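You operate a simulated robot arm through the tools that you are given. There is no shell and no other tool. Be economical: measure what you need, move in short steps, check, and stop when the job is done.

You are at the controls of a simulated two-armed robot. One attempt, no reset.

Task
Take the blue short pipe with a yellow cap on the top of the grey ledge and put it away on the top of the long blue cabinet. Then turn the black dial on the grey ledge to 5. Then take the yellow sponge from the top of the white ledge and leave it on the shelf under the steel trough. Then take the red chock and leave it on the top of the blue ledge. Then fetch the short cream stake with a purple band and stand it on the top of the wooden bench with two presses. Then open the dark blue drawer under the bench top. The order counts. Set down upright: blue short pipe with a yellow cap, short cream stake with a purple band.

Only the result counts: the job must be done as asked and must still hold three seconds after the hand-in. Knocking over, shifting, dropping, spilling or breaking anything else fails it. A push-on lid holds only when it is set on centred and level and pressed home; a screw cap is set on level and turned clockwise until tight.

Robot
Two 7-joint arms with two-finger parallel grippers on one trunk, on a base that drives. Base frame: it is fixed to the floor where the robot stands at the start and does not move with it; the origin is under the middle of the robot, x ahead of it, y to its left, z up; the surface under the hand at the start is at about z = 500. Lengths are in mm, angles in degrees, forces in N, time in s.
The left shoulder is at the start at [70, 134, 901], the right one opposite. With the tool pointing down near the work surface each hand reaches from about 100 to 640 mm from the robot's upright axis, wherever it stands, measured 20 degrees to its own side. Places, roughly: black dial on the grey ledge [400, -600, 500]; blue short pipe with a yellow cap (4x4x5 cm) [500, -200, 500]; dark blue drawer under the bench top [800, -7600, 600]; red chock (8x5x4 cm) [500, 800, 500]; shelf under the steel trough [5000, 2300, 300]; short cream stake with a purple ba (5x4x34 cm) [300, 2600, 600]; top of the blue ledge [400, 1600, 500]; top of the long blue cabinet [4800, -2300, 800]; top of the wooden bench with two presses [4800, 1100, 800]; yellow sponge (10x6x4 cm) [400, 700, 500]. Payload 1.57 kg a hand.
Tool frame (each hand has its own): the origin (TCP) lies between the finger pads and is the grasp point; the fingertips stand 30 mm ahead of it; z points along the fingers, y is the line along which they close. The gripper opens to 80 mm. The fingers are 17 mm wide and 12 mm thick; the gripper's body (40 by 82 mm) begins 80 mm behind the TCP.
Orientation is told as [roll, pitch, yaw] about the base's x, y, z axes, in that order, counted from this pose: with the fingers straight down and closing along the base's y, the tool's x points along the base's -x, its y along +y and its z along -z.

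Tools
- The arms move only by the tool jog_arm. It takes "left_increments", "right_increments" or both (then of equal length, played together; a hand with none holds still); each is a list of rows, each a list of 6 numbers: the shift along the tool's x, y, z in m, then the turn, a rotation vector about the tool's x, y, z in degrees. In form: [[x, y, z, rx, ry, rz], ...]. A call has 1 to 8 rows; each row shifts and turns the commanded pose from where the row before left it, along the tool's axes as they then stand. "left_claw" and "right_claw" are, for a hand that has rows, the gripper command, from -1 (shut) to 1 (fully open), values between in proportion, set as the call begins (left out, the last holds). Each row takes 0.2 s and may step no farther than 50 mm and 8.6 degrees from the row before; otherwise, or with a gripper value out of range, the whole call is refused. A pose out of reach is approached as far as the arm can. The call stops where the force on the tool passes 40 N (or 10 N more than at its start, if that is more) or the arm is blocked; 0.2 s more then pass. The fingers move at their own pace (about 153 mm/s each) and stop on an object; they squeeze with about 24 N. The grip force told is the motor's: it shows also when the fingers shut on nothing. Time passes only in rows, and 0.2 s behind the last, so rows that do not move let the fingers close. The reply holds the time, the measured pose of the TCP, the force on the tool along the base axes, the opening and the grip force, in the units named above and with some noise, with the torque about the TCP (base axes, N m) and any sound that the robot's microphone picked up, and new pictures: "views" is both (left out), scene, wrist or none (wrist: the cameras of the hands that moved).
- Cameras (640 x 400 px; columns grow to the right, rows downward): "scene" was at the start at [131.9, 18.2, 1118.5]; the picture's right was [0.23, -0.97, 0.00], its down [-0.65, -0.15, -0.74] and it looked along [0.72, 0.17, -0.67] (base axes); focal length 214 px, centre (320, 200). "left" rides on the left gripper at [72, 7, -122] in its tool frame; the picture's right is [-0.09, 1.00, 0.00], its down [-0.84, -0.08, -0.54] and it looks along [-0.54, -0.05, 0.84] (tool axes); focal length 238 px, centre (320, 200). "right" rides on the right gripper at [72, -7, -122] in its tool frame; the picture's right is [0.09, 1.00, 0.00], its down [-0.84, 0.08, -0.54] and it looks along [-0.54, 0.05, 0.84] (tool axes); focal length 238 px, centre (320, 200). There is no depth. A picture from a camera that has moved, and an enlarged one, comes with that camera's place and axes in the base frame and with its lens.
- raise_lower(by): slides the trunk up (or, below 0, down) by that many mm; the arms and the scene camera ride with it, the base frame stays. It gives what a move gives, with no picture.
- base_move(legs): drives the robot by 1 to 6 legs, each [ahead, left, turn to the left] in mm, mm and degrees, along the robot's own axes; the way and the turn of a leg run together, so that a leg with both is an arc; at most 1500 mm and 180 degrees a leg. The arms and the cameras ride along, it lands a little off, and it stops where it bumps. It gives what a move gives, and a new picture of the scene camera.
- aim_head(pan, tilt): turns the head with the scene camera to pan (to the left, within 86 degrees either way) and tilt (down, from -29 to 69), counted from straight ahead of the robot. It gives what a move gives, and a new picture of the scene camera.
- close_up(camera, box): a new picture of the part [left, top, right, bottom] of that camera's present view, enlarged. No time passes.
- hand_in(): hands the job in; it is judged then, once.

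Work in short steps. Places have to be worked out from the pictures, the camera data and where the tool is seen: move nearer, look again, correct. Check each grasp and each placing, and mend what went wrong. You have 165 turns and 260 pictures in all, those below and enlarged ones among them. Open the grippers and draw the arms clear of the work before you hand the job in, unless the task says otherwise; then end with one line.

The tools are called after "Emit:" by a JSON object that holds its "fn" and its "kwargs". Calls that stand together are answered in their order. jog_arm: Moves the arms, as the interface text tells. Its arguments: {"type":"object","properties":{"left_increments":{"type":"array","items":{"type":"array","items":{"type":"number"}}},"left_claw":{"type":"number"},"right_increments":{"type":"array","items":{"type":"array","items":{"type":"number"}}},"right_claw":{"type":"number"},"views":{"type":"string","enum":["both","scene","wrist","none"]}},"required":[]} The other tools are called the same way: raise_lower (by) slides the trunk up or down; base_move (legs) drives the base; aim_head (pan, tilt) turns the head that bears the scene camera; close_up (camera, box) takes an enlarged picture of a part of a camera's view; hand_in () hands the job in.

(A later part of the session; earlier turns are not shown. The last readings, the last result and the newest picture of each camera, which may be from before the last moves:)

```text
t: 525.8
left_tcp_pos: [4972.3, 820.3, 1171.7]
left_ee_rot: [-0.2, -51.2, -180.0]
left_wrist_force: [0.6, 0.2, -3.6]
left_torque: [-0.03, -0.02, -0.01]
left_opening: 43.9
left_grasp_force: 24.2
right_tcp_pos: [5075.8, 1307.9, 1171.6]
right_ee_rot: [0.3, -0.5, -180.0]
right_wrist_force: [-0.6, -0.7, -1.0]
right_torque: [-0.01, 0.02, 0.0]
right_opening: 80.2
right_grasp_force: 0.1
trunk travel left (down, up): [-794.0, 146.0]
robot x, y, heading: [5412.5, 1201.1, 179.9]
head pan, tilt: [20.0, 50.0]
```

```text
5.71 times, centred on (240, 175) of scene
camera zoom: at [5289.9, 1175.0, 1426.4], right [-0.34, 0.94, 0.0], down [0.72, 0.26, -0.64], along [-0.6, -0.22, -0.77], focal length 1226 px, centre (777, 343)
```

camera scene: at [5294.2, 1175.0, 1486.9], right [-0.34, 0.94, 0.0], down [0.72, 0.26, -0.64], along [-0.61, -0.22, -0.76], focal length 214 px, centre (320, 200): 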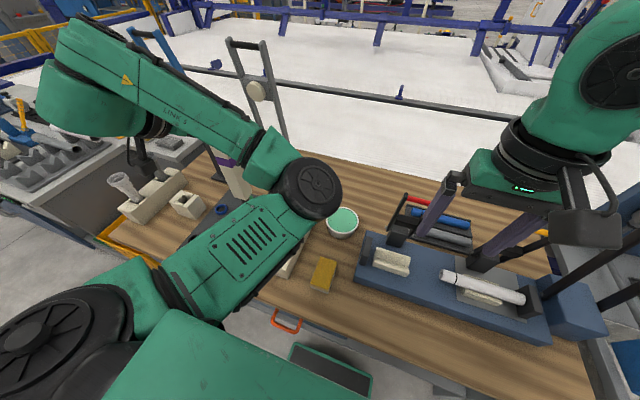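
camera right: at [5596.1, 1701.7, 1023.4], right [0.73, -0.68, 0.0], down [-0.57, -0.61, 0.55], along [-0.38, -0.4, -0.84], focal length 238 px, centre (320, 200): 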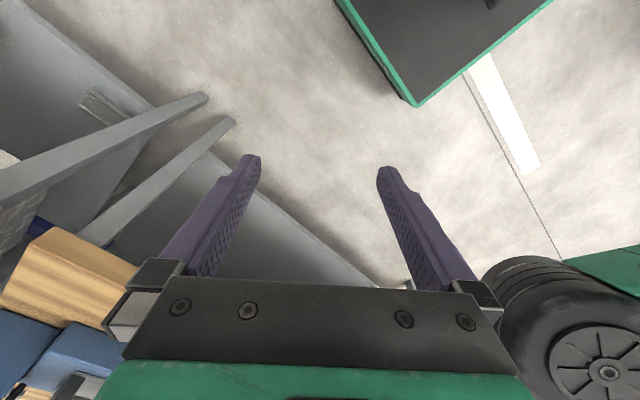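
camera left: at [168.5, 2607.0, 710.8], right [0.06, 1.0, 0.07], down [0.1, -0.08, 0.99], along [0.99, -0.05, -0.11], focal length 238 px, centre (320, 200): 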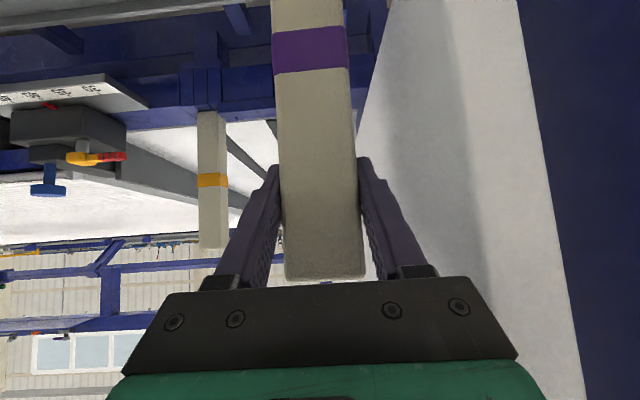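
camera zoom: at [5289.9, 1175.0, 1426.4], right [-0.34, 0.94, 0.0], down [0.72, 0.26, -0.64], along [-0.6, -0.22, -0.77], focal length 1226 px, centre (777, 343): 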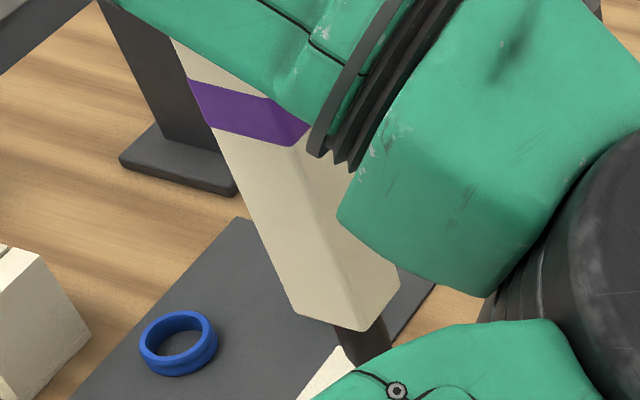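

The view is blocked by the elbow; I use the right wrist camera instead: back/up a bit and yaw left to see peg and hole.

Emit:
{"fn": "jog_arm", "kwargs": {"right_increments": [[0.035, 0, -0.035, 0, 0, 0], [0.035, 0, -0.035, 0, 0, 0], [0.03, 0, -0.02, 0, 0, 0], [0, 0, 0, 0, 0, -8.4], [0, 0, 0, 0, 0, -8.4], [0, 0, 0, 0, 0, -8.4], [0, 0, 0, 0, 0, -8.4], [0, 0, 0, 0, 0, -8.4]], "views": "wrist"}}

```text
t: 527.6
left_tcp_pos: [4973.9, 819.7, 1171.9]
left_ee_rot: [-0.1, -51.1, -180.0]
left_wrist_force: [-0.6, 0.8, -4.0]
left_torque: [0.01, -0.02, -0.01]
left_opening: 43.8
left_grasp_force: 24.4
right_tcp_pos: [5177.4, 1308.4, 1261.9]
right_ee_rot: [-0.1, -0.5, -137.8]
right_wrist_force: [0.3, 0.7, 0.4]
right_torque: [0.02, 0.0, -0.04]
right_opening: 79.8
right_grasp_force: 0.1
trunk travel left (down, up): [-794.0, 146.0]
robot x, y, heading: [5415.6, 1198.8, 180.3]
head pan, tilt: [20.0, 50.0]
camera right: at [5225.4, 1361.1, 1383.0], right [0.74, -0.68, 0.0], down [-0.56, -0.62, 0.55], along [-0.37, -0.4, -0.84], focal length 238 px, centre (320, 200)
```

right: 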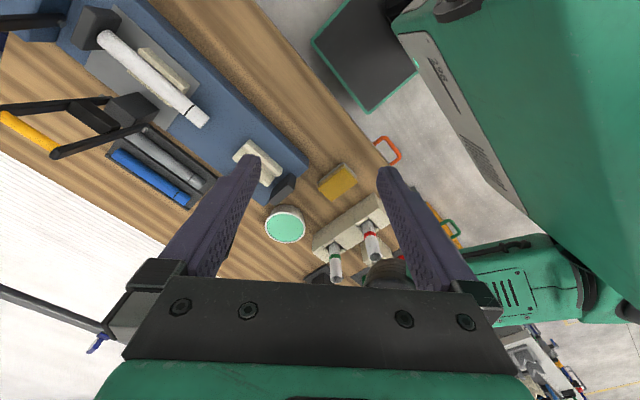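

Emit:
{"fn": "close_up", "kwargs": {"camera": "right", "box": [300, 180, 440, 290]}}

```text
3.64 times, centred on (370, 235) of right
camera zoom: at [5225.4, 1361.1, 1383.0], right [0.74, -0.68, 0.0], down [-0.56, -0.62, 0.55], along [-0.37, -0.4, -0.84], focal length 867 px, centre (138, 73)
```

zoom: 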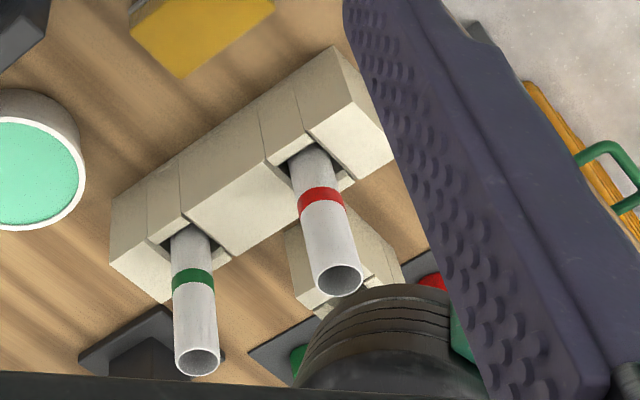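

Not visible from there either, so I rely on the measured geometry: hole centre (4969.5, 820), stake axis ≈ 9 mm ahead of the TCP. Shift back 5 mm and lower in steps, watching the force.

Emit:
{"fn": "jog_arm", "kwargs": {"left_increments": [[0.0033, 0, -0.0041, 0, 0, 0], [0, 0, 0, 0, 0, 0]], "views": "none"}}

Emit:
{"fn": "raise_lower", "kwargs": {"by": -20}}

Emit:
{"fn": "raise_lower", "kwargs": {"by": -15}}

```text
t: 528.2
left_tcp_pos: [4977.5, 819.9, 1171.4]
left_ee_rot: [-0.2, -51.2, -179.8]
left_wrist_force: [-0.1, 0.1, -2.9]
left_torque: [-0.01, -0.06, -0.01]
left_opening: 43.4
left_grasp_force: 24.1
right_tcp_pos: [5176.5, 1308.4, 1260.7]
right_ee_rot: [-0.1, -0.5, -137.8]
right_wrist_force: [0.5, 0.2, 0.2]
right_torque: [0.02, -0.01, 0.0]
right_opening: 80.2
right_grasp_force: 0.1
trunk travel left (down, up): [-794.0, 146.0]
robot x, y, heading: [5410.5, 1202.0, 180.0]
head pan, tilt: [20.0, 50.0]
```

```text
t: 528.8
left_tcp_pos: [4977.3, 819.9, 1151.4]
left_ee_rot: [-0.2, -51.1, -179.9]
left_wrist_force: [0.3, -0.6, -3.2]
left_torque: [-0.01, -0.04, 0.03]
left_opening: 43.9
left_grasp_force: 23.7
right_tcp_pos: [5176.7, 1307.6, 1240.0]
right_ee_rot: [0.0, -0.5, -138.0]
right_wrist_force: [0.0, 0.5, -0.2]
right_torque: [0.01, 0.03, -0.01]
right_opening: 80.0
right_grasp_force: 0.3
trunk travel left (down, up): [-774.0, 166.0]
robot x, y, heading: [5411.2, 1201.8, 179.9]
head pan, tilt: [20.0, 50.0]
```

```text
t: 529.5
left_tcp_pos: [4978.7, 820.6, 1136.7]
left_ee_rot: [-0.1, -51.1, -179.8]
left_wrist_force: [1.6, 0.2, -3.7]
left_torque: [0.08, -0.59, -0.03]
left_opening: 43.8
left_grasp_force: 24.2
right_tcp_pos: [5177.4, 1307.1, 1226.6]
right_ee_rot: [-0.1, -0.5, -138.0]
right_wrist_force: [-0.1, -0.8, 0.0]
right_torque: [0.0, 0.0, 0.02]
right_opening: 79.9
right_grasp_force: 0.1
trunk travel left (down, up): [-759.0, 181.0]
robot x, y, heading: [5413.6, 1202.9, 180.0]
head pan, tilt: [20.0, 50.0]
```

Light sideways contact in +x (peg against the far wall of the hole) and no upward force – it's entering. Shift back 3 mm and look.

Emit:
{"fn": "jog_arm", "kwargs": {"left_increments": [[0.0019, 0, -0.0023, 0, 0, 0], [0, 0, 0, 0, 0, 0]], "views": "none"}}

Emit:
{"fn": "close_up", "kwargs": {"camera": "scene", "box": [190, 140, 290, 210]}}

```text
t: 530.1
left_tcp_pos: [4980.2, 820.1, 1137.2]
left_ee_rot: [-0.1, -51.1, -180.0]
left_wrist_force: [0.4, -0.3, -3.1]
left_torque: [0.0, -0.02, -0.01]
left_opening: 43.8
left_grasp_force: 23.9
right_tcp_pos: [5175.9, 1308.1, 1227.4]
right_ee_rot: [-0.1, -0.5, -138.0]
right_wrist_force: [0.0, 0.3, 0.6]
right_torque: [-0.01, 0.0, 0.02]
right_opening: 79.9
right_grasp_force: 0.0
trunk travel left (down, up): [-759.0, 181.0]
robot x, y, heading: [5412.6, 1201.4, 180.0]
head pan, tilt: [20.0, 50.0]
```

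```text
5.71 times, centred on (240, 175) of scene
camera zoom: at [5289.9, 1175.0, 1391.5], right [-0.34, 0.94, 0.0], down [0.72, 0.26, -0.64], along [-0.6, -0.22, -0.77], focal length 1226 px, centre (777, 343)
```

zoom: 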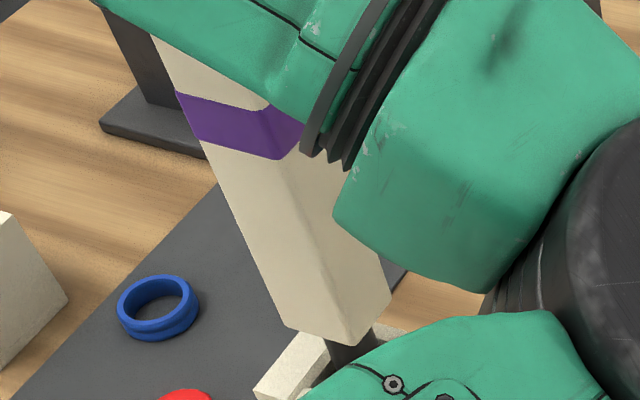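

Contact gone; the block's rim shows right under the foot. Keep lowering in 12 mm steps.

Emit:
{"fn": "raise_lower", "kwargs": {"by": -12}}

Emit:
{"fn": "raise_lower", "kwargs": {"by": -12}}

Emit:
{"fn": "close_up", "kwargs": {"camera": "scene", "box": [190, 140, 290, 210]}}

```text
t: 530.7
left_tcp_pos: [4979.9, 821.2, 1123.9]
left_ee_rot: [-0.1, -51.1, -179.9]
left_wrist_force: [-0.6, 0.3, -3.4]
left_torque: [0.0, -0.02, 0.0]
left_opening: 43.8
left_grasp_force: 23.5
right_tcp_pos: [5177.0, 1307.1, 1213.7]
right_ee_rot: [-0.2, -0.4, -138.0]
right_wrist_force: [-0.7, 0.0, -0.2]
right_torque: [-0.03, 0.03, 0.02]
right_opening: 80.0
right_grasp_force: 0.0
trunk travel left (down, up): [-747.0, 193.0]
robot x, y, heading: [5414.4, 1201.2, 180.0]
head pan, tilt: [20.0, 50.0]
```

```text
t: 531.3
left_tcp_pos: [4980.3, 820.4, 1112.2]
left_ee_rot: [-0.1, -51.0, -179.9]
left_wrist_force: [-0.2, 0.2, -2.7]
left_torque: [0.01, -0.05, -0.03]
left_opening: 43.7
left_grasp_force: 23.9
right_tcp_pos: [5176.6, 1307.4, 1202.1]
right_ee_rot: [-0.1, -0.4, -138.0]
right_wrist_force: [-0.7, -0.9, -0.1]
right_torque: [0.01, 0.04, -0.03]
right_opening: 79.9
right_grasp_force: 0.0
trunk travel left (down, up): [-735.0, 205.0]
robot x, y, heading: [5415.1, 1204.2, 180.0]
head pan, tilt: [20.0, 50.0]
```

```text
5.71 times, centred on (240, 175) of scene
camera zoom: at [5289.6, 1175.0, 1367.4], right [-0.34, 0.94, 0.0], down [0.72, 0.26, -0.64], along [-0.6, -0.22, -0.77], focal length 1226 px, centre (777, 343)
```

zoom: 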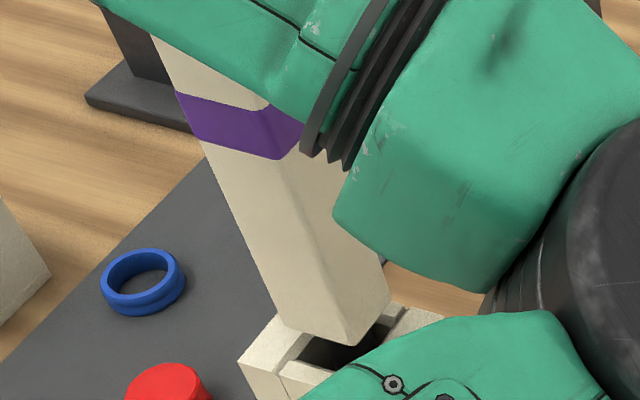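

The peg is inside the hole. Continue lowering.

Emit:
{"fn": "raise_lower", "kwargs": {"by": -10}}

Emit:
{"fn": "raise_lower", "kwargs": {"by": -8}}

Emit:
{"fn": "raise_lower", "kwargs": {"by": -6}}

Emit:
{"fn": "close_up", "kwargs": {"camera": "scene", "box": [190, 140, 290, 210]}}

```text
t: 531.8
left_tcp_pos: [4981.4, 820.9, 1103.3]
left_ee_rot: [-0.1, -51.1, -179.9]
left_wrist_force: [-0.5, 0.4, -2.8]
left_torque: [-0.02, -0.02, 0.02]
left_opening: 43.7
left_grasp_force: 24.3
right_tcp_pos: [5176.2, 1306.7, 1191.7]
right_ee_rot: [0.0, -0.5, -138.0]
right_wrist_force: [0.5, -0.7, -0.5]
right_torque: [-0.01, -0.03, 0.01]
right_opening: 79.8
right_grasp_force: 0.1
trunk travel left (down, up): [-725.0, 215.0]
robot x, y, heading: [5413.3, 1203.4, 179.8]
head pan, tilt: [20.0, 50.0]
```

```text
t: 532.4
left_tcp_pos: [4982.5, 820.7, 1097.5]
left_ee_rot: [0.3, -51.5, 180.0]
left_wrist_force: [-0.9, -1.9, 13.1]
left_torque: [-0.02, 0.57, 0.05]
left_opening: 44.0
left_grasp_force: 24.2
right_tcp_pos: [5179.1, 1308.5, 1184.6]
right_ee_rot: [-0.1, -0.6, -138.0]
right_wrist_force: [-0.1, 0.1, -0.5]
right_torque: [0.03, 0.01, 0.01]
right_opening: 80.0
right_grasp_force: 0.1
trunk travel left (down, up): [-717.0, 223.0]
robot x, y, heading: [5413.1, 1203.4, 180.2]
head pan, tilt: [20.0, 50.0]
```

```text
t: 533.0
left_tcp_pos: [4983.5, 822.4, 1091.8]
left_ee_rot: [0.1, -51.3, 179.9]
left_wrist_force: [0.3, -1.7, 17.7]
left_torque: [-0.34, 0.13, -0.06]
left_opening: 43.9
left_grasp_force: 24.1
right_tcp_pos: [5180.4, 1309.6, 1178.9]
right_ee_rot: [-0.2, -0.7, -138.0]
right_wrist_force: [1.1, 0.5, -0.3]
right_torque: [0.01, -0.02, 0.0]
right_opening: 80.1
right_grasp_force: 0.1
trunk travel left (down, up): [-711.0, 229.0]
robot x, y, heading: [5414.0, 1200.9, 179.9]
head pan, tilt: [20.0, 50.0]
```

```text
5.71 times, centred on (240, 175) of scene
camera zoom: at [5293.4, 1177.0, 1343.9], right [-0.34, 0.94, 0.0], down [0.72, 0.26, -0.64], along [-0.61, -0.22, -0.76], focal length 1226 px, centre (777, 343)
```

zoom: 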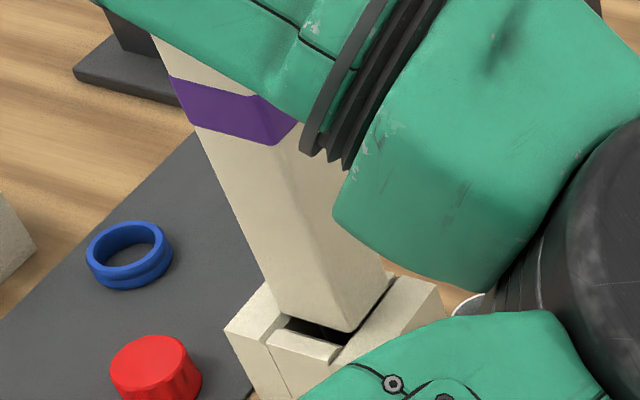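

It contacts at z≈1092, with a visible gap on the near side – the body seems to fit the hole but sits too far back. Raise slightly, shift 5 mm nearer and 2 mm right, and lower again.

Emit:
{"fn": "raise_lower", "kwargs": {"by": 10}}

Emit:
{"fn": "jog_arm", "kwargs": {"left_increments": [[0.0032, -0.002, -0.0039, 0, 0, 0], [0, 0, 0, 0, 0, 0]], "views": "none"}}

Emit:
{"fn": "raise_lower", "kwargs": {"by": -8}}

Emit:
{"fn": "raise_lower", "kwargs": {"by": -6}}

Emit:
{"fn": "close_up", "kwargs": {"camera": "scene", "box": [200, 160, 280, 215]}}

```text
t: 533.5
left_tcp_pos: [4982.1, 820.6, 1098.6]
left_ee_rot: [-0.1, -51.0, -179.8]
left_wrist_force: [0.5, -0.3, -3.2]
left_torque: [-0.05, -0.23, 0.02]
left_opening: 43.7
left_grasp_force: 24.2
right_tcp_pos: [5177.7, 1308.4, 1188.0]
right_ee_rot: [-0.2, -0.5, -138.0]
right_wrist_force: [0.1, -0.2, -0.5]
right_torque: [-0.03, -0.01, 0.01]
right_opening: 80.1
right_grasp_force: 0.1
trunk travel left (down, up): [-721.0, 219.0]
robot x, y, heading: [5410.6, 1204.0, 180.0]
head pan, tilt: [20.0, 50.0]
```

```text
t: 534.1
left_tcp_pos: [4984.9, 818.6, 1100.3]
left_ee_rot: [-0.1, -51.0, -179.9]
left_wrist_force: [1.2, 0.5, -2.9]
left_torque: [-0.03, -0.02, 0.0]
left_opening: 44.0
left_grasp_force: 23.4
left hand out of reach, approached as far as the arm can: row 1
right_tcp_pos: [5177.2, 1307.2, 1189.1]
right_ee_rot: [-0.1, -0.5, -138.0]
right_wrist_force: [0.7, 1.1, -0.4]
right_torque: [-0.01, 0.04, -0.02]
right_opening: 80.1
right_grasp_force: 0.0
trunk travel left (down, up): [-721.0, 219.0]
robot x, y, heading: [5412.4, 1203.6, 180.1]
head pan, tilt: [20.0, 50.0]
```

```text
t: 534.7
left_tcp_pos: [4984.8, 820.2, 1090.0]
left_ee_rot: [-0.1, -51.1, -180.0]
left_wrist_force: [0.3, 0.1, -1.7]
left_torque: [0.1, -0.16, 0.03]
left_opening: 43.7
left_grasp_force: 23.9
right_tcp_pos: [5177.9, 1308.9, 1180.1]
right_ee_rot: [0.0, -0.4, -137.9]
right_wrist_force: [-0.7, -0.6, -0.8]
right_torque: [-0.01, 0.04, 0.01]
right_opening: 79.9
right_grasp_force: 0.1
trunk travel left (down, up): [-713.0, 227.0]
robot x, y, heading: [5413.3, 1198.2, 179.9]
head pan, tilt: [20.0, 50.0]
```

```text
t: 535.3
left_tcp_pos: [4985.5, 820.9, 1088.5]
left_ee_rot: [0.3, -51.4, 179.8]
left_wrist_force: [-0.3, 1.8, 17.6]
left_torque: [-0.21, -0.13, -0.06]
left_opening: 43.5
left_grasp_force: 23.5
right_tcp_pos: [5178.5, 1310.5, 1174.3]
right_ee_rot: [-0.2, -0.5, -138.0]
right_wrist_force: [-0.4, -1.1, 0.1]
right_torque: [-0.03, 0.0, -0.02]
right_opening: 79.7
right_grasp_force: 0.1
trunk travel left (down, up): [-707.0, 233.0]
robot x, y, heading: [5415.8, 1203.7, 180.1]
head pan, tilt: [20.0, 50.0]
```

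```text
7.27 times, centred on (240, 188) of scene
camera zoom: at [5292.0, 1177.7, 1339.9], right [-0.34, 0.94, 0.0], down [0.72, 0.26, -0.64], along [-0.61, -0.22, -0.76], focal length 1560 px, centre (902, 291)
```

zoom: 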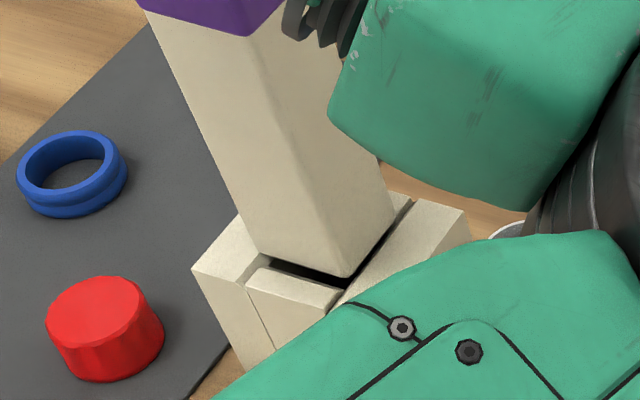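

Let me probe: nudge 3 mm to the right (+y) while lightly pressed and see whether it drops in.

Emit:
{"fn": "base_move", "kwargs": {"legs": [[0, -3, 0]]}}

Emit:
{"fn": "close_up", "kwargs": {"camera": "scene", "box": [210, 170, 270, 212]}}

```text
t: 536.0
left_tcp_pos: [4987.0, 823.7, 1086.7]
left_ee_rot: [0.3, -51.3, 180.0]
left_wrist_force: [-2.5, -0.9, 15.4]
left_torque: [-0.68, 0.22, -0.09]
left_opening: 44.2
left_grasp_force: 24.6
right_tcp_pos: [5180.3, 1312.6, 1174.6]
right_ee_rot: [-0.1, -0.7, -138.0]
right_wrist_force: [0.0, 0.1, -0.1]
right_torque: [0.02, 0.0, 0.01]
right_opening: 79.9
right_grasp_force: 0.1
trunk travel left (down, up): [-707.0, 233.0]
robot x, y, heading: [5410.8, 1207.7, 180.0]
head pan, tilt: [20.0, 50.0]
camera scene: at [5292.1, 1180.5, 1339.8], right [-0.34, 0.94, 0.0], down [0.72, 0.26, -0.64], along [-0.61, -0.22, -0.76], focal length 214 px, centre (320, 200)
```

scene: 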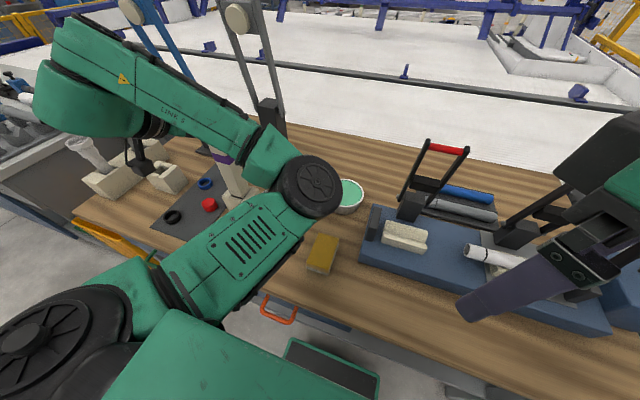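

```text
9.52 times, centred on (240, 191) of scene
camera zoom: at [5292.1, 1180.5, 1339.8], right [-0.34, 0.94, 0.0], down [0.72, 0.26, -0.64], along [-0.61, -0.22, -0.76], focal length 2043 px, centre (1082, 286)
```

zoom: 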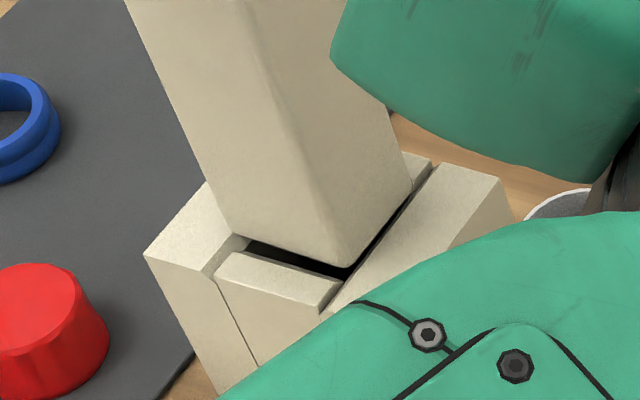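

Geometry says the peg tip is on the floor of the hole with the foot just above the rim. I re-centre 2 mm and ease the pressure, then check verticality before releasing.

Emit:
{"fn": "base_move", "kwargs": {"legs": [[0, 2, 0]]}}

Emit:
{"fn": "raise_lower", "kwargs": {"by": 3}}

Emit:
{"fn": "close_up", "kwargs": {"camera": "left", "box": [200, 0, 440, 300]}}

```text
t: 536.7
left_tcp_pos: [4986.5, 821.0, 1086.7]
left_ee_rot: [0.2, -51.3, 179.8]
left_wrist_force: [-0.2, -0.5, 9.1]
left_torque: [-0.4, 0.05, 0.05]
left_opening: 43.9
left_grasp_force: 23.7
right_tcp_pos: [5179.0, 1309.6, 1174.0]
right_ee_rot: [-0.1, -0.6, -138.0]
right_wrist_force: [0.1, 0.4, -0.2]
right_torque: [-0.01, 0.01, -0.01]
right_opening: 80.0
right_grasp_force: 0.1
trunk travel left (down, up): [-707.0, 233.0]
robot x, y, heading: [5413.3, 1199.2, 180.0]
head pan, tilt: [20.0, 50.0]
camera scene: at [5291.7, 1177.4, 1339.7], right [-0.34, 0.94, 0.0], down [0.72, 0.26, -0.64], along [-0.6, -0.22, -0.77], focal length 214 px, centre (320, 200)
```

scene: 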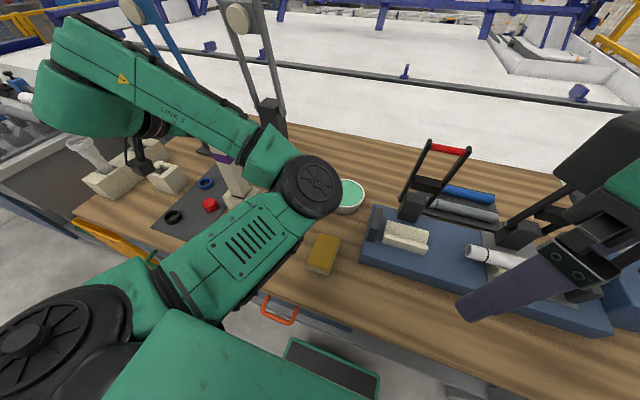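

```text
t: 537.2
left_tcp_pos: [4984.7, 820.1, 1088.7]
left_ee_rot: [0.1, -51.2, 180.0]
left_wrist_force: [0.5, 0.9, -3.6]
left_torque: [0.01, -0.08, -0.05]
left_opening: 43.6
left_grasp_force: 24.1
right_tcp_pos: [5177.9, 1308.2, 1176.6]
right_ee_rot: [-0.1, -0.6, -137.8]
right_wrist_force: [-0.5, 0.3, 0.3]
right_torque: [-0.02, -0.01, 0.0]
right_opening: 80.0
right_grasp_force: 0.0
trunk travel left (down, up): [-710.0, 230.0]
robot x, y, heading: [5412.2, 1199.6, 180.1]
head pan, tilt: [20.0, 50.0]
```

```text
1.33 times, centred on (320, 150) of left
camera zoom: at [5123.8, 814.0, 1109.5], right [-0.06, -1.0, 0.07], down [-0.1, 0.08, 0.99], along [-0.99, 0.05, -0.11], focal length 318 px, centre (320, 267)
```

zoom: 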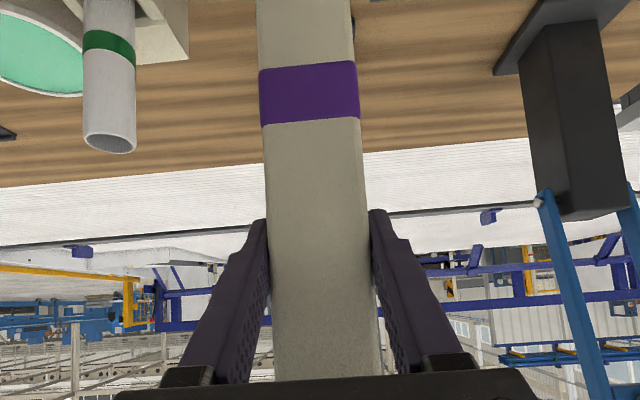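

The stake only slid ~11 mm up in the grip and is still vertical. Lower 2 mm so it just rests, then open the fingers.

Emit:
{"fn": "raise_lower", "kwargs": {"by": -2}}

Emit:
{"fn": "jog_arm", "kwargs": {"left_increments": [[0, 0, 0, 0, 0, 0], [0, 0, 0, 0, 0, 0], [0, 0, 0, 0, 0, 0]], "left_claw": 0.35, "views": "wrist"}}

```text
t: 537.7
left_tcp_pos: [4983.5, 819.5, 1086.8]
left_ee_rot: [0.2, -51.3, 179.8]
left_wrist_force: [-0.1, -0.3, -1.9]
left_torque: [-0.06, -0.02, 0.01]
left_opening: 44.0
left_grasp_force: 24.2
right_tcp_pos: [5177.8, 1309.1, 1173.6]
right_ee_rot: [-0.1, -0.5, -138.0]
right_wrist_force: [-0.7, -0.2, 1.3]
right_torque: [0.0, 0.05, 0.01]
right_opening: 79.7
right_grasp_force: 0.0
trunk travel left (down, up): [-708.0, 232.0]
robot x, y, heading: [5413.0, 1203.6, 180.1]
head pan, tilt: [20.0, 50.0]
```

```text
t: 538.5
left_tcp_pos: [4984.9, 820.7, 1086.1]
left_ee_rot: [0.2, -51.3, 179.8]
left_wrist_force: [0.6, 0.4, -0.5]
left_torque: [-0.01, 0.01, -0.01]
left_opening: 54.5
left_grasp_force: 0.1
right_tcp_pos: [5176.6, 1309.4, 1174.5]
right_ee_rot: [-0.1, -0.5, -138.0]
right_wrist_force: [0.0, 0.2, 0.0]
right_torque: [0.0, 0.04, 0.04]
right_opening: 80.1
right_grasp_force: 0.1
trunk travel left (down, up): [-708.0, 232.0]
robot x, y, heading: [5410.3, 1207.4, 180.1]
head pan, tilt: [20.0, 50.0]
camera left: at [5123.9, 814.5, 1108.0], right [-0.06, -1.0, 0.07], down [-0.1, 0.08, 0.99], along [-0.99, 0.05, -0.1], focal length 238 px, centre (320, 200)
```

left: 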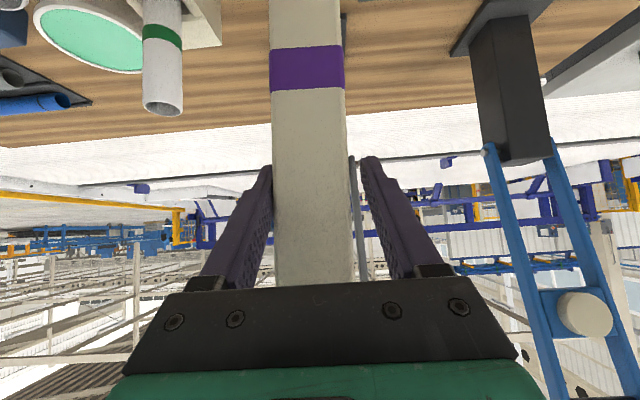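

Slight lean toward one finger (~2°). Open fully and look.

Emit:
{"fn": "jog_arm", "kwargs": {"left_increments": [[0, 0, 0, 0, 0, 0], [0, 0, 0, 0, 0, 0], [0, 0, 0, 0, 0, 0]], "left_claw": 1, "views": "wrist"}}

Emit:
{"fn": "close_up", "kwargs": {"camera": "scene", "box": [190, 130, 290, 215]}}

```text
t: 539.3
left_tcp_pos: [4984.3, 820.5, 1086.0]
left_ee_rot: [0.2, -51.3, 179.9]
left_wrist_force: [1.7, 0.3, -0.3]
left_torque: [-0.01, 0.01, 0.01]
left_opening: 80.0
left_grasp_force: 0.1
right_tcp_pos: [5177.0, 1309.2, 1173.6]
right_ee_rot: [-0.1, -0.5, -138.0]
right_wrist_force: [-0.1, -0.1, 0.1]
right_torque: [-0.01, -0.02, 0.02]
right_opening: 79.6
right_grasp_force: 0.1
trunk travel left (down, up): [-708.0, 232.0]
robot x, y, heading: [5412.5, 1203.8, 180.3]
head pan, tilt: [20.0, 50.0]
camera left: at [5124.0, 814.3, 1107.9], right [-0.06, -1.0, 0.07], down [-0.1, 0.08, 0.99], along [-0.99, 0.05, -0.1], focal length 238 px, centre (320, 200)
```

left: 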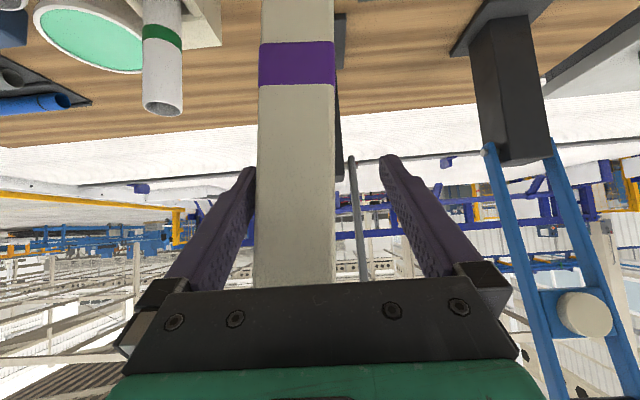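

```text
4.71 times, centred on (240, 172) of scene
camera zoom: at [5290.3, 1176.4, 1340.5], right [-0.34, 0.94, 0.0], down [0.72, 0.26, -0.64], along [-0.6, -0.22, -0.77], focal length 1009 px, centre (696, 329)
```

zoom: 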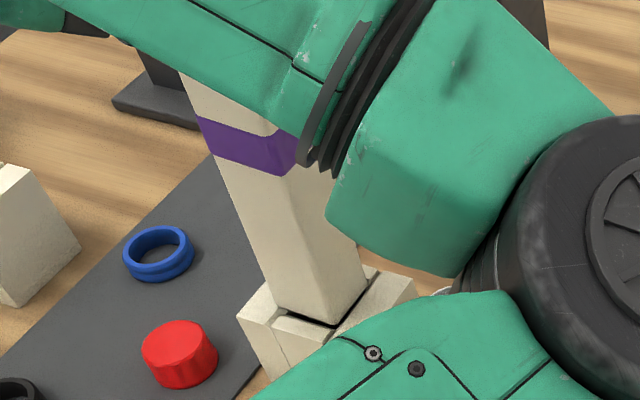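

The stake leans onto one finger. I move the hand 10 mm aside to see where it comes to rest by itself.

Emit:
{"fn": "base_move", "kwargs": {"legs": [[0, -10, 0]]}}

Emit:
{"fn": "close_up", "kwargs": {"camera": "left", "box": [0, 0, 640, 400]}}

```text
t: 540.1
left_tcp_pos: [4984.9, 827.9, 1087.1]
left_ee_rot: [-0.1, -51.3, -179.9]
left_wrist_force: [-0.5, -0.4, 0.1]
left_torque: [0.0, 0.02, -0.01]
left_opening: 80.2
left_grasp_force: 0.0
right_tcp_pos: [5177.3, 1316.5, 1176.2]
right_ee_rot: [-0.2, -0.4, -137.9]
right_wrist_force: [0.2, 0.4, -0.7]
right_torque: [0.0, 0.02, -0.03]
right_opening: 79.9
right_grasp_force: 0.1
trunk travel left (down, up): [-708.0, 232.0]
robot x, y, heading: [5411.1, 1211.3, 179.9]
head pan, tilt: [20.0, 50.0]
camera scene: at [5290.3, 1183.6, 1340.4], right [-0.34, 0.94, 0.0], down [0.72, 0.26, -0.64], along [-0.6, -0.22, -0.77], focal length 214 px, centre (320, 200)
```

scene: 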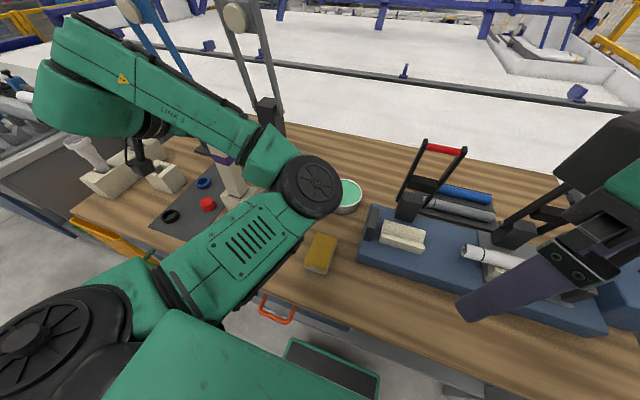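

```text
1.00 times, centred on (320, 200) of left (not enlarged: the box is as wide or as high as the picture)
camera zoom: at [5124.0, 822.0, 1107.0], right [-0.06, -1.0, 0.07], down [-0.1, 0.08, 0.99], along [-0.99, 0.05, -0.1], focal length 238 px, centre (320, 200)
```

zoom: 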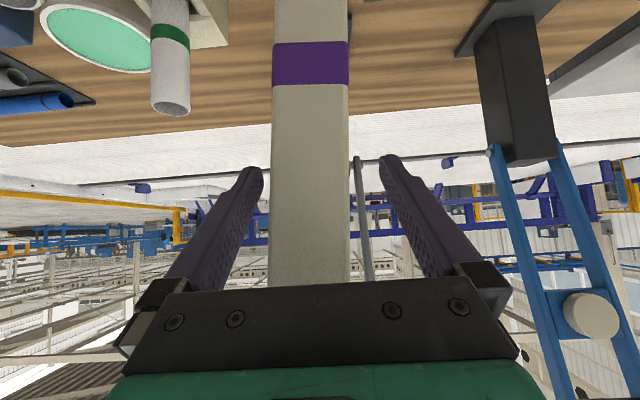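

The stake now stands free in the block at only about 4° lean, not touching the fingers. Back the hand straight out.

Emit:
{"fn": "base_move", "kwargs": {"legs": [[0, -4, 0], [-300, 0, 0]]}}

Emit:
{"fn": "close_up", "kwargs": {"camera": "left", "box": [0, 0, 640, 400]}}

```text
t: 542.4
left_tcp_pos: [5284.4, 835.3, 1086.5]
left_ee_rot: [0.3, -51.2, 179.9]
left_wrist_force: [-0.5, -0.1, 0.3]
left_torque: [-0.02, 0.0, 0.02]
left_opening: 80.1
left_grasp_force: 0.0
right_tcp_pos: [5478.3, 1322.4, 1174.3]
right_ee_rot: [-0.1, -0.5, -138.0]
right_wrist_force: [0.0, 0.4, 1.2]
right_torque: [0.01, 0.01, 0.04]
right_opening: 80.0
right_grasp_force: 0.0
trunk travel left (down, up): [-708.0, 232.0]
robot x, y, heading: [5713.9, 1219.5, 179.8]
head pan, tilt: [20.0, 50.0]
camera scene: at [5591.1, 1190.2, 1340.4], right [-0.34, 0.94, 0.0], down [0.72, 0.26, -0.64], along [-0.6, -0.22, -0.77], focal length 214 px, centre (320, 200)
```

scene: 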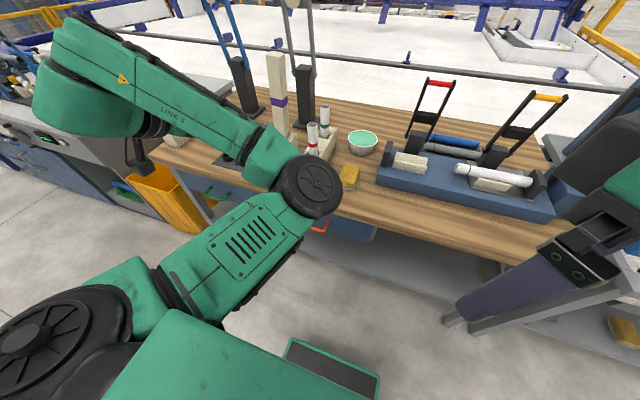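

```text
1.00 times, centred on (320, 200) of left (not enlarged: the box is as wide or as high as the picture)
camera zoom: at [5424.7, 828.2, 1107.5], right [-0.06, -1.0, 0.07], down [-0.1, 0.08, 0.99], along [-0.99, 0.05, -0.11], focal length 238 px, centre (320, 200)
```

zoom: 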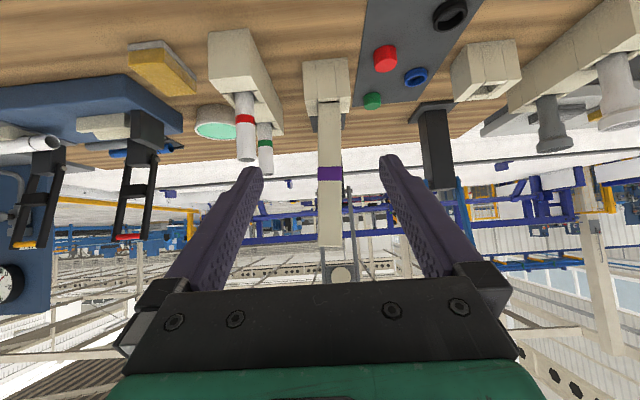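

The stake stands in the block. Next: restore the right wrist, lower the trunk, and drive toward the drawer bench via the wall lane and the right aisle.

Emit:
{"fn": "jog_arm", "kwargs": {"right_increments": [[0, 0, 0, 0, 0, 8.4], [0, 0, 0, 0, 0, 8.4], [0, 0, 0, 0, 0, 8.4], [0, 0, 0, 0, 0, 8.4], [0, 0, 0, 0, 0, 8.4]], "views": "none"}}

Emit:
{"fn": "base_move", "kwargs": {"legs": [[-150, 0, 0], [0, 0, 90], [1500, 0, 0], [1500, 0, 0], [900, 0, 0]]}}

Emit:
{"fn": "raise_lower", "kwargs": {"by": -230}}

Emit:
{"fn": "aim_head", "kwargs": {"pan": -10, "tilt": 20}}

```text
t: 543.6
left_tcp_pos: [5286.3, 834.2, 1087.4]
left_ee_rot: [0.2, -51.3, 179.8]
left_wrist_force: [0.3, 0.6, 0.4]
left_torque: [0.04, -0.01, 0.03]
left_opening: 80.0
left_grasp_force: 0.0
right_tcp_pos: [5479.7, 1323.4, 1174.7]
right_ee_rot: [0.3, -0.4, 179.9]
right_wrist_force: [-0.4, -1.7, -0.5]
right_torque: [0.02, 0.02, -0.02]
right_opening: 80.1
right_grasp_force: 0.1
trunk travel left (down, up): [-708.0, 232.0]
robot x, y, heading: [5716.4, 1218.5, 179.9]
head pan, tilt: [20.0, 50.0]
```

```text
t: 567.2
left_tcp_pos: [6246.7, -3112.6, 1087.5]
left_ee_rot: [0.2, -51.3, -90.4]
left_wrist_force: [0.2, 0.4, 0.4]
left_torque: [0.0, -0.01, 0.01]
left_opening: 80.2
left_grasp_force: 0.0
right_tcp_pos: [5758.1, -2916.7, 1175.3]
right_ee_rot: [0.2, -0.5, -90.3]
right_wrist_force: [0.7, -0.3, 0.2]
right_torque: [0.0, -0.02, 0.0]
right_opening: 80.1
right_grasp_force: 0.1
trunk travel left (down, up): [-708.0, 232.0]
robot x, y, heading: [5867.8, -2685.4, -90.3]
head pan, tilt: [20.0, 50.0]
camera scene: at [5891.0, -2805.2, 1340.6], right [-0.94, -0.34, 0.0], down [-0.26, 0.72, -0.64], along [0.22, -0.61, -0.77], focal length 214 px, centre (320, 200)
```

scene: 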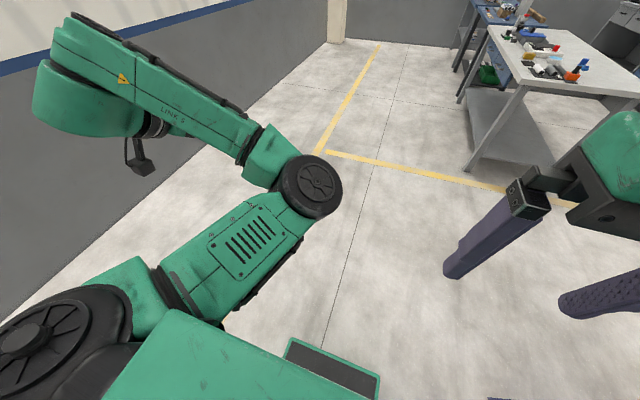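

```text
t: 569.7
left_tcp_pos: [6246.2, -3111.6, 857.3]
left_ee_rot: [0.2, -51.4, -90.4]
left_wrist_force: [-0.4, 0.6, 0.4]
left_torque: [-0.02, -0.01, 0.02]
left_opening: 80.0
left_grasp_force: 0.1
right_tcp_pos: [5758.3, -2916.9, 945.4]
right_ee_rot: [0.2, -0.5, -90.3]
right_wrist_force: [-0.6, -0.4, -0.7]
right_torque: [0.0, 0.01, 0.01]
right_opening: 80.2
right_grasp_force: 0.1
trunk travel left (down, up): [-478.0, 462.0]
robot x, y, heading: [5866.0, -2679.7, -90.2]
head pan, tilt: [20.0, 50.0]
```

```text
t: 570.6
left_tcp_pos: [6245.7, -3111.5, 858.0]
left_ee_rot: [0.1, -51.3, -90.3]
left_wrist_force: [-0.1, 0.1, 0.5]
left_torque: [0.01, 0.0, 0.01]
left_opening: 79.9
left_grasp_force: 0.0
right_tcp_pos: [5757.8, -2917.6, 944.9]
right_ee_rot: [0.2, -0.5, -90.3]
right_wrist_force: [0.0, 0.0, -0.4]
right_torque: [0.01, -0.02, -0.03]
right_opening: 80.3
right_grasp_force: 0.1
trunk travel left (down, up): [-478.0, 462.0]
robot x, y, heading: [5867.9, -2682.7, -90.2]
head pan, tilt: [-10.0, 20.0]
camera scene: at [5848.5, -2824.7, 1156.0], right [-0.98, 0.18, 0.0], down [0.06, 0.34, -0.94], along [-0.17, -0.92, -0.34], focal length 214 px, centre (320, 200)
```

scene: 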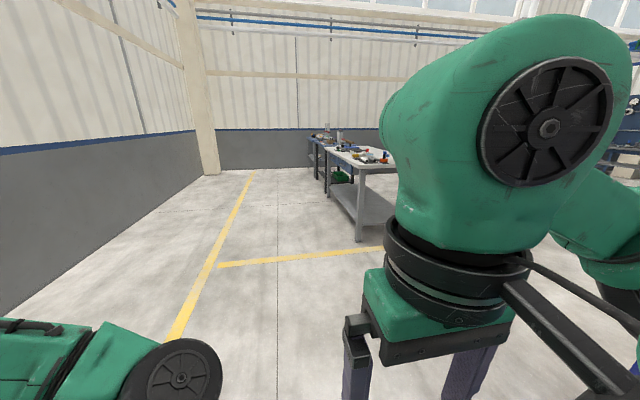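

Proceed to the aisle and drive back toward -x.

Emit:
{"fn": "base_move", "kwargs": {"legs": [[1020, 0, 0], [0, 0, -90], [1500, 0, 0], [1500, 0, 0], [1200, 0, 0]]}}

```text
t: 599.4
left_tcp_pos: [1236.9, -4077.5, 858.1]
left_ee_rot: [0.2, -51.3, 179.5]
left_wrist_force: [0.0, -0.4, -0.2]
left_torque: [-0.01, 0.0, 0.03]
left_opening: 80.3
left_grasp_force: 0.1
right_tcp_pos: [1434.0, -3589.9, 945.3]
right_ee_rot: [0.2, -0.5, 179.5]
right_wrist_force: [0.4, -0.3, 0.4]
right_torque: [0.03, 0.0, -0.01]
right_opening: 79.9
right_grasp_force: 0.0
trunk travel left (down, up): [-478.0, 462.0]
robot x, y, heading: [1666.3, -3693.9, 179.2]
head pan, tilt: [-10.0, 20.0]
camera scene: at [1526.9, -3681.8, 1156.1], right [0.18, 0.98, 0.0], down [0.34, -0.06, -0.94], along [-0.92, 0.17, -0.34], focal length 214 px, centre (320, 200)
```

scene: 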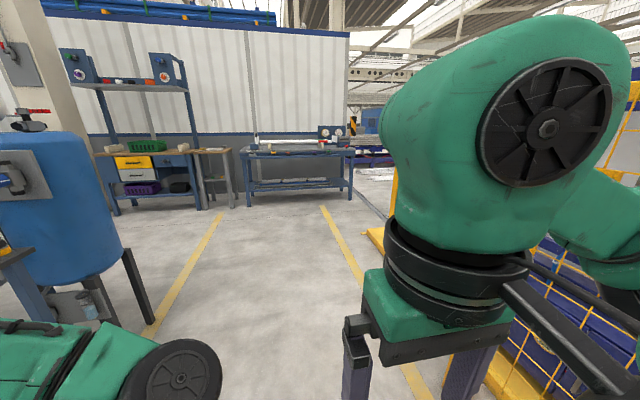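

Emit:
{"fn": "base_move", "kwargs": {"legs": [[300, -60, 0.8], [1200, 0, 0], [1110, 0, 0], [0, 0, 90], [1400, 0, 0]]}}

Emit:
{"fn": "aim_head", "kwargs": {"pan": 20, "tilt": 15}}

```text
t: 623.0
left_tcp_pos: [-532.4, -5482.9, 858.1]
left_ee_rot: [0.1, -51.4, -88.6]
left_wrist_force: [-0.8, -0.1, -1.5]
left_torque: [-0.01, 0.02, 0.03]
left_opening: 80.1
left_grasp_force: 0.1
right_tcp_pos: [-1026.4, -5303.5, 943.8]
right_ee_rot: [0.1, -0.5, -88.4]
right_wrist_force: [0.0, -0.4, -0.1]
right_torque: [0.01, 0.04, 0.02]
right_opening: 80.0
right_grasp_force: 0.0
trunk travel left (down, up): [-478.0, 462.0]
robot x, y, heading: [-924.3, -5064.6, -88.4]
head pan, tilt: [-10.0, 20.0]
camera scene: at [-939.9, -5208.3, 1156.1], right [-0.99, 0.15, 0.0], down [0.05, 0.34, -0.94], along [-0.14, -0.93, -0.34], focal length 214 px, centre (320, 200)
```

scene: 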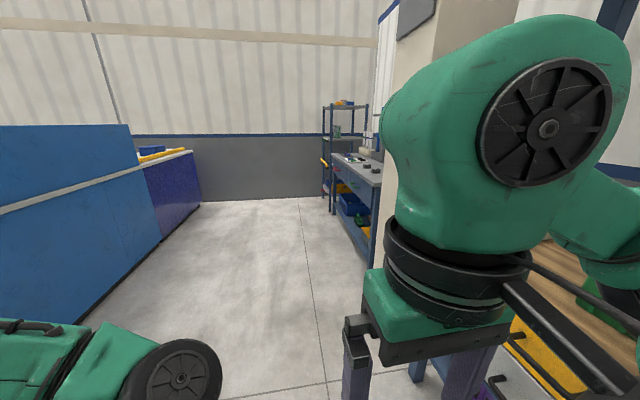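

```text
t: 624.0
left_tcp_pos: [-533.8, -5482.8, 857.6]
left_ee_rot: [0.2, -51.3, -88.6]
left_wrist_force: [0.2, 0.7, -0.7]
left_torque: [0.01, 0.0, 0.01]
left_opening: 80.1
left_grasp_force: 0.1
right_tcp_pos: [-1028.3, -5303.9, 944.9]
right_ee_rot: [0.1, -0.5, -88.5]
right_wrist_force: [-0.2, -0.4, 0.2]
right_torque: [-0.01, 0.0, 0.0]
right_opening: 80.0
right_grasp_force: 0.1
trunk travel left (down, up): [-478.0, 462.0]
robot x, y, heading: [-927.4, -5066.0, -88.6]
head pan, tilt: [20.0, 15.0]
camera scene: at [-892.0, -5203.0, 1164.2], right [-0.93, -0.36, 0.0], down [-0.09, 0.24, -0.97], along [0.35, -0.9, -0.26], focal length 214 px, centre (320, 200)
```

scene: 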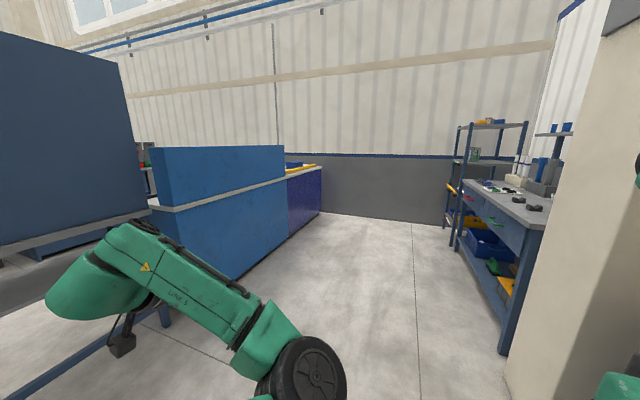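

Emit:
{"fn": "close_up", "kwargs": {"camera": "scene", "box": [200, 130, 360, 250]}}

Emit:
{"fn": "close_up", "kwargs": {"camera": "scene", "box": [430, 110, 560, 360]}}

```text
3.33 times, centred on (280, 190) of scene
camera zoom: at [-892.0, -5203.0, 1164.2], right [-0.93, -0.36, 0.0], down [-0.09, 0.24, -0.97], along [0.35, -0.9, -0.26], focal length 715 px, centre (453, 233)
```

zoom: 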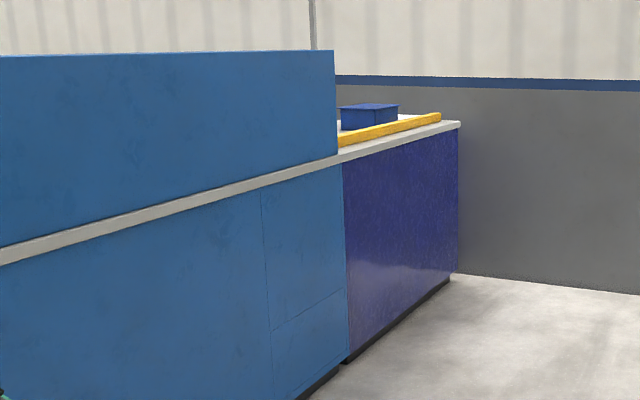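

```text
1.60 times, centred on (495, 235) of scene
camera zoom: at [-892.0, -5203.0, 1164.2], right [-0.93, -0.36, 0.0], down [-0.09, 0.24, -0.97], along [0.35, -0.9, -0.26], focal length 343 px, centre (40, 144)
```

zoom: 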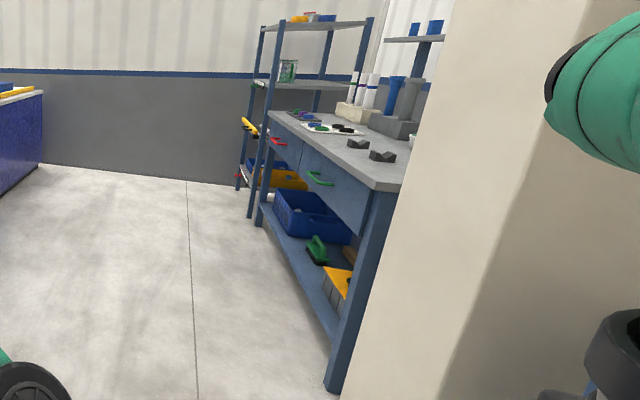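

The corridor side is only the cabinet's back; the drawer must face +x. Return to the aisle and look from x≈1700 toward -y.

Emit:
{"fn": "aim_head", "kwargs": {"pan": -75, "tilt": 12}}

Emit:
{"fn": "base_move", "kwargs": {"legs": [[0, 0, -1.5], [-1370, 0, 0], [0, 0, 90], [1400, 0, 0], [1250, 0, 0]]}}

```text
t: 625.7
left_tcp_pos: [-532.5, -5483.5, 857.5]
left_ee_rot: [0.2, -51.3, -88.7]
left_wrist_force: [-0.6, -0.1, -0.5]
left_torque: [-0.01, -0.02, 0.01]
left_opening: 80.0
left_grasp_force: 0.0
right_tcp_pos: [-1027.1, -5303.6, 944.8]
right_ee_rot: [0.3, -0.5, -88.4]
right_wrist_force: [0.6, 0.3, 0.1]
right_torque: [0.01, 0.03, -0.02]
right_opening: 79.9
right_grasp_force: 0.1
trunk travel left (down, up): [-478.0, 462.0]
robot x, y, heading: [-927.8, -5064.7, -88.6]
head pan, tilt: [-75.0, 12.0]
camera scene: at [-1015.5, -5142.5, 1169.1], right [-0.28, 0.96, 0.0], down [0.2, 0.06, -0.98], along [-0.94, -0.28, -0.21], focal length 214 px, centre (320, 200)
```

scene: 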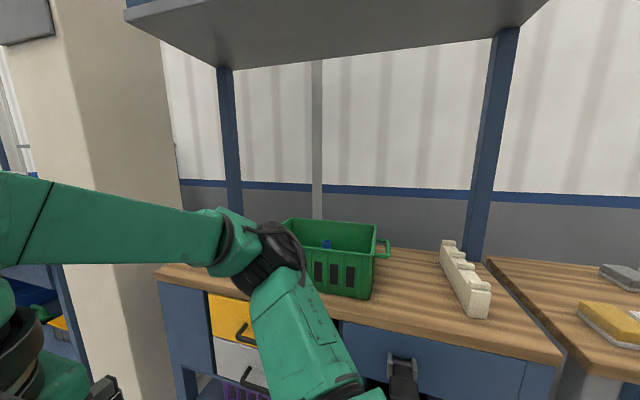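

```text
t: 649.2
left_tcp_pos: [2143.2, -3268.1, 857.0]
left_ee_rot: [0.2, -51.3, 0.6]
left_wrist_force: [-0.3, 0.0, -0.1]
left_torque: [0.01, 0.02, 0.0]
left_opening: 79.9
left_grasp_force: 0.0
right_tcp_pos: [1956.0, -3758.8, 944.8]
right_ee_rot: [0.3, -0.5, 0.6]
right_wrist_force: [1.0, 1.1, 0.8]
right_torque: [-0.02, 0.02, 0.04]
right_opening: 80.0
right_grasp_force: 0.0
trunk travel left (down, up): [-478.0, 462.0]
robot x, y, heading: [1719.9, -3657.0, 0.2]
head pan, tilt: [-75.0, 12.0]
camera scene: at [1795.4, -3745.6, 1169.1], right [-0.96, -0.27, 0.0], down [-0.06, 0.2, -0.98], along [0.26, -0.94, -0.21], focal length 214 px, centre (320, 200)
```

scene: 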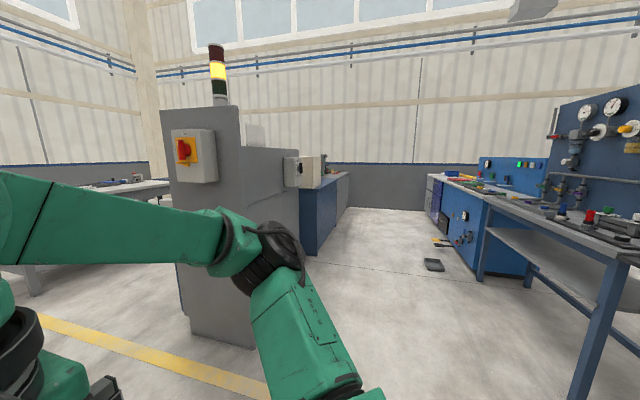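

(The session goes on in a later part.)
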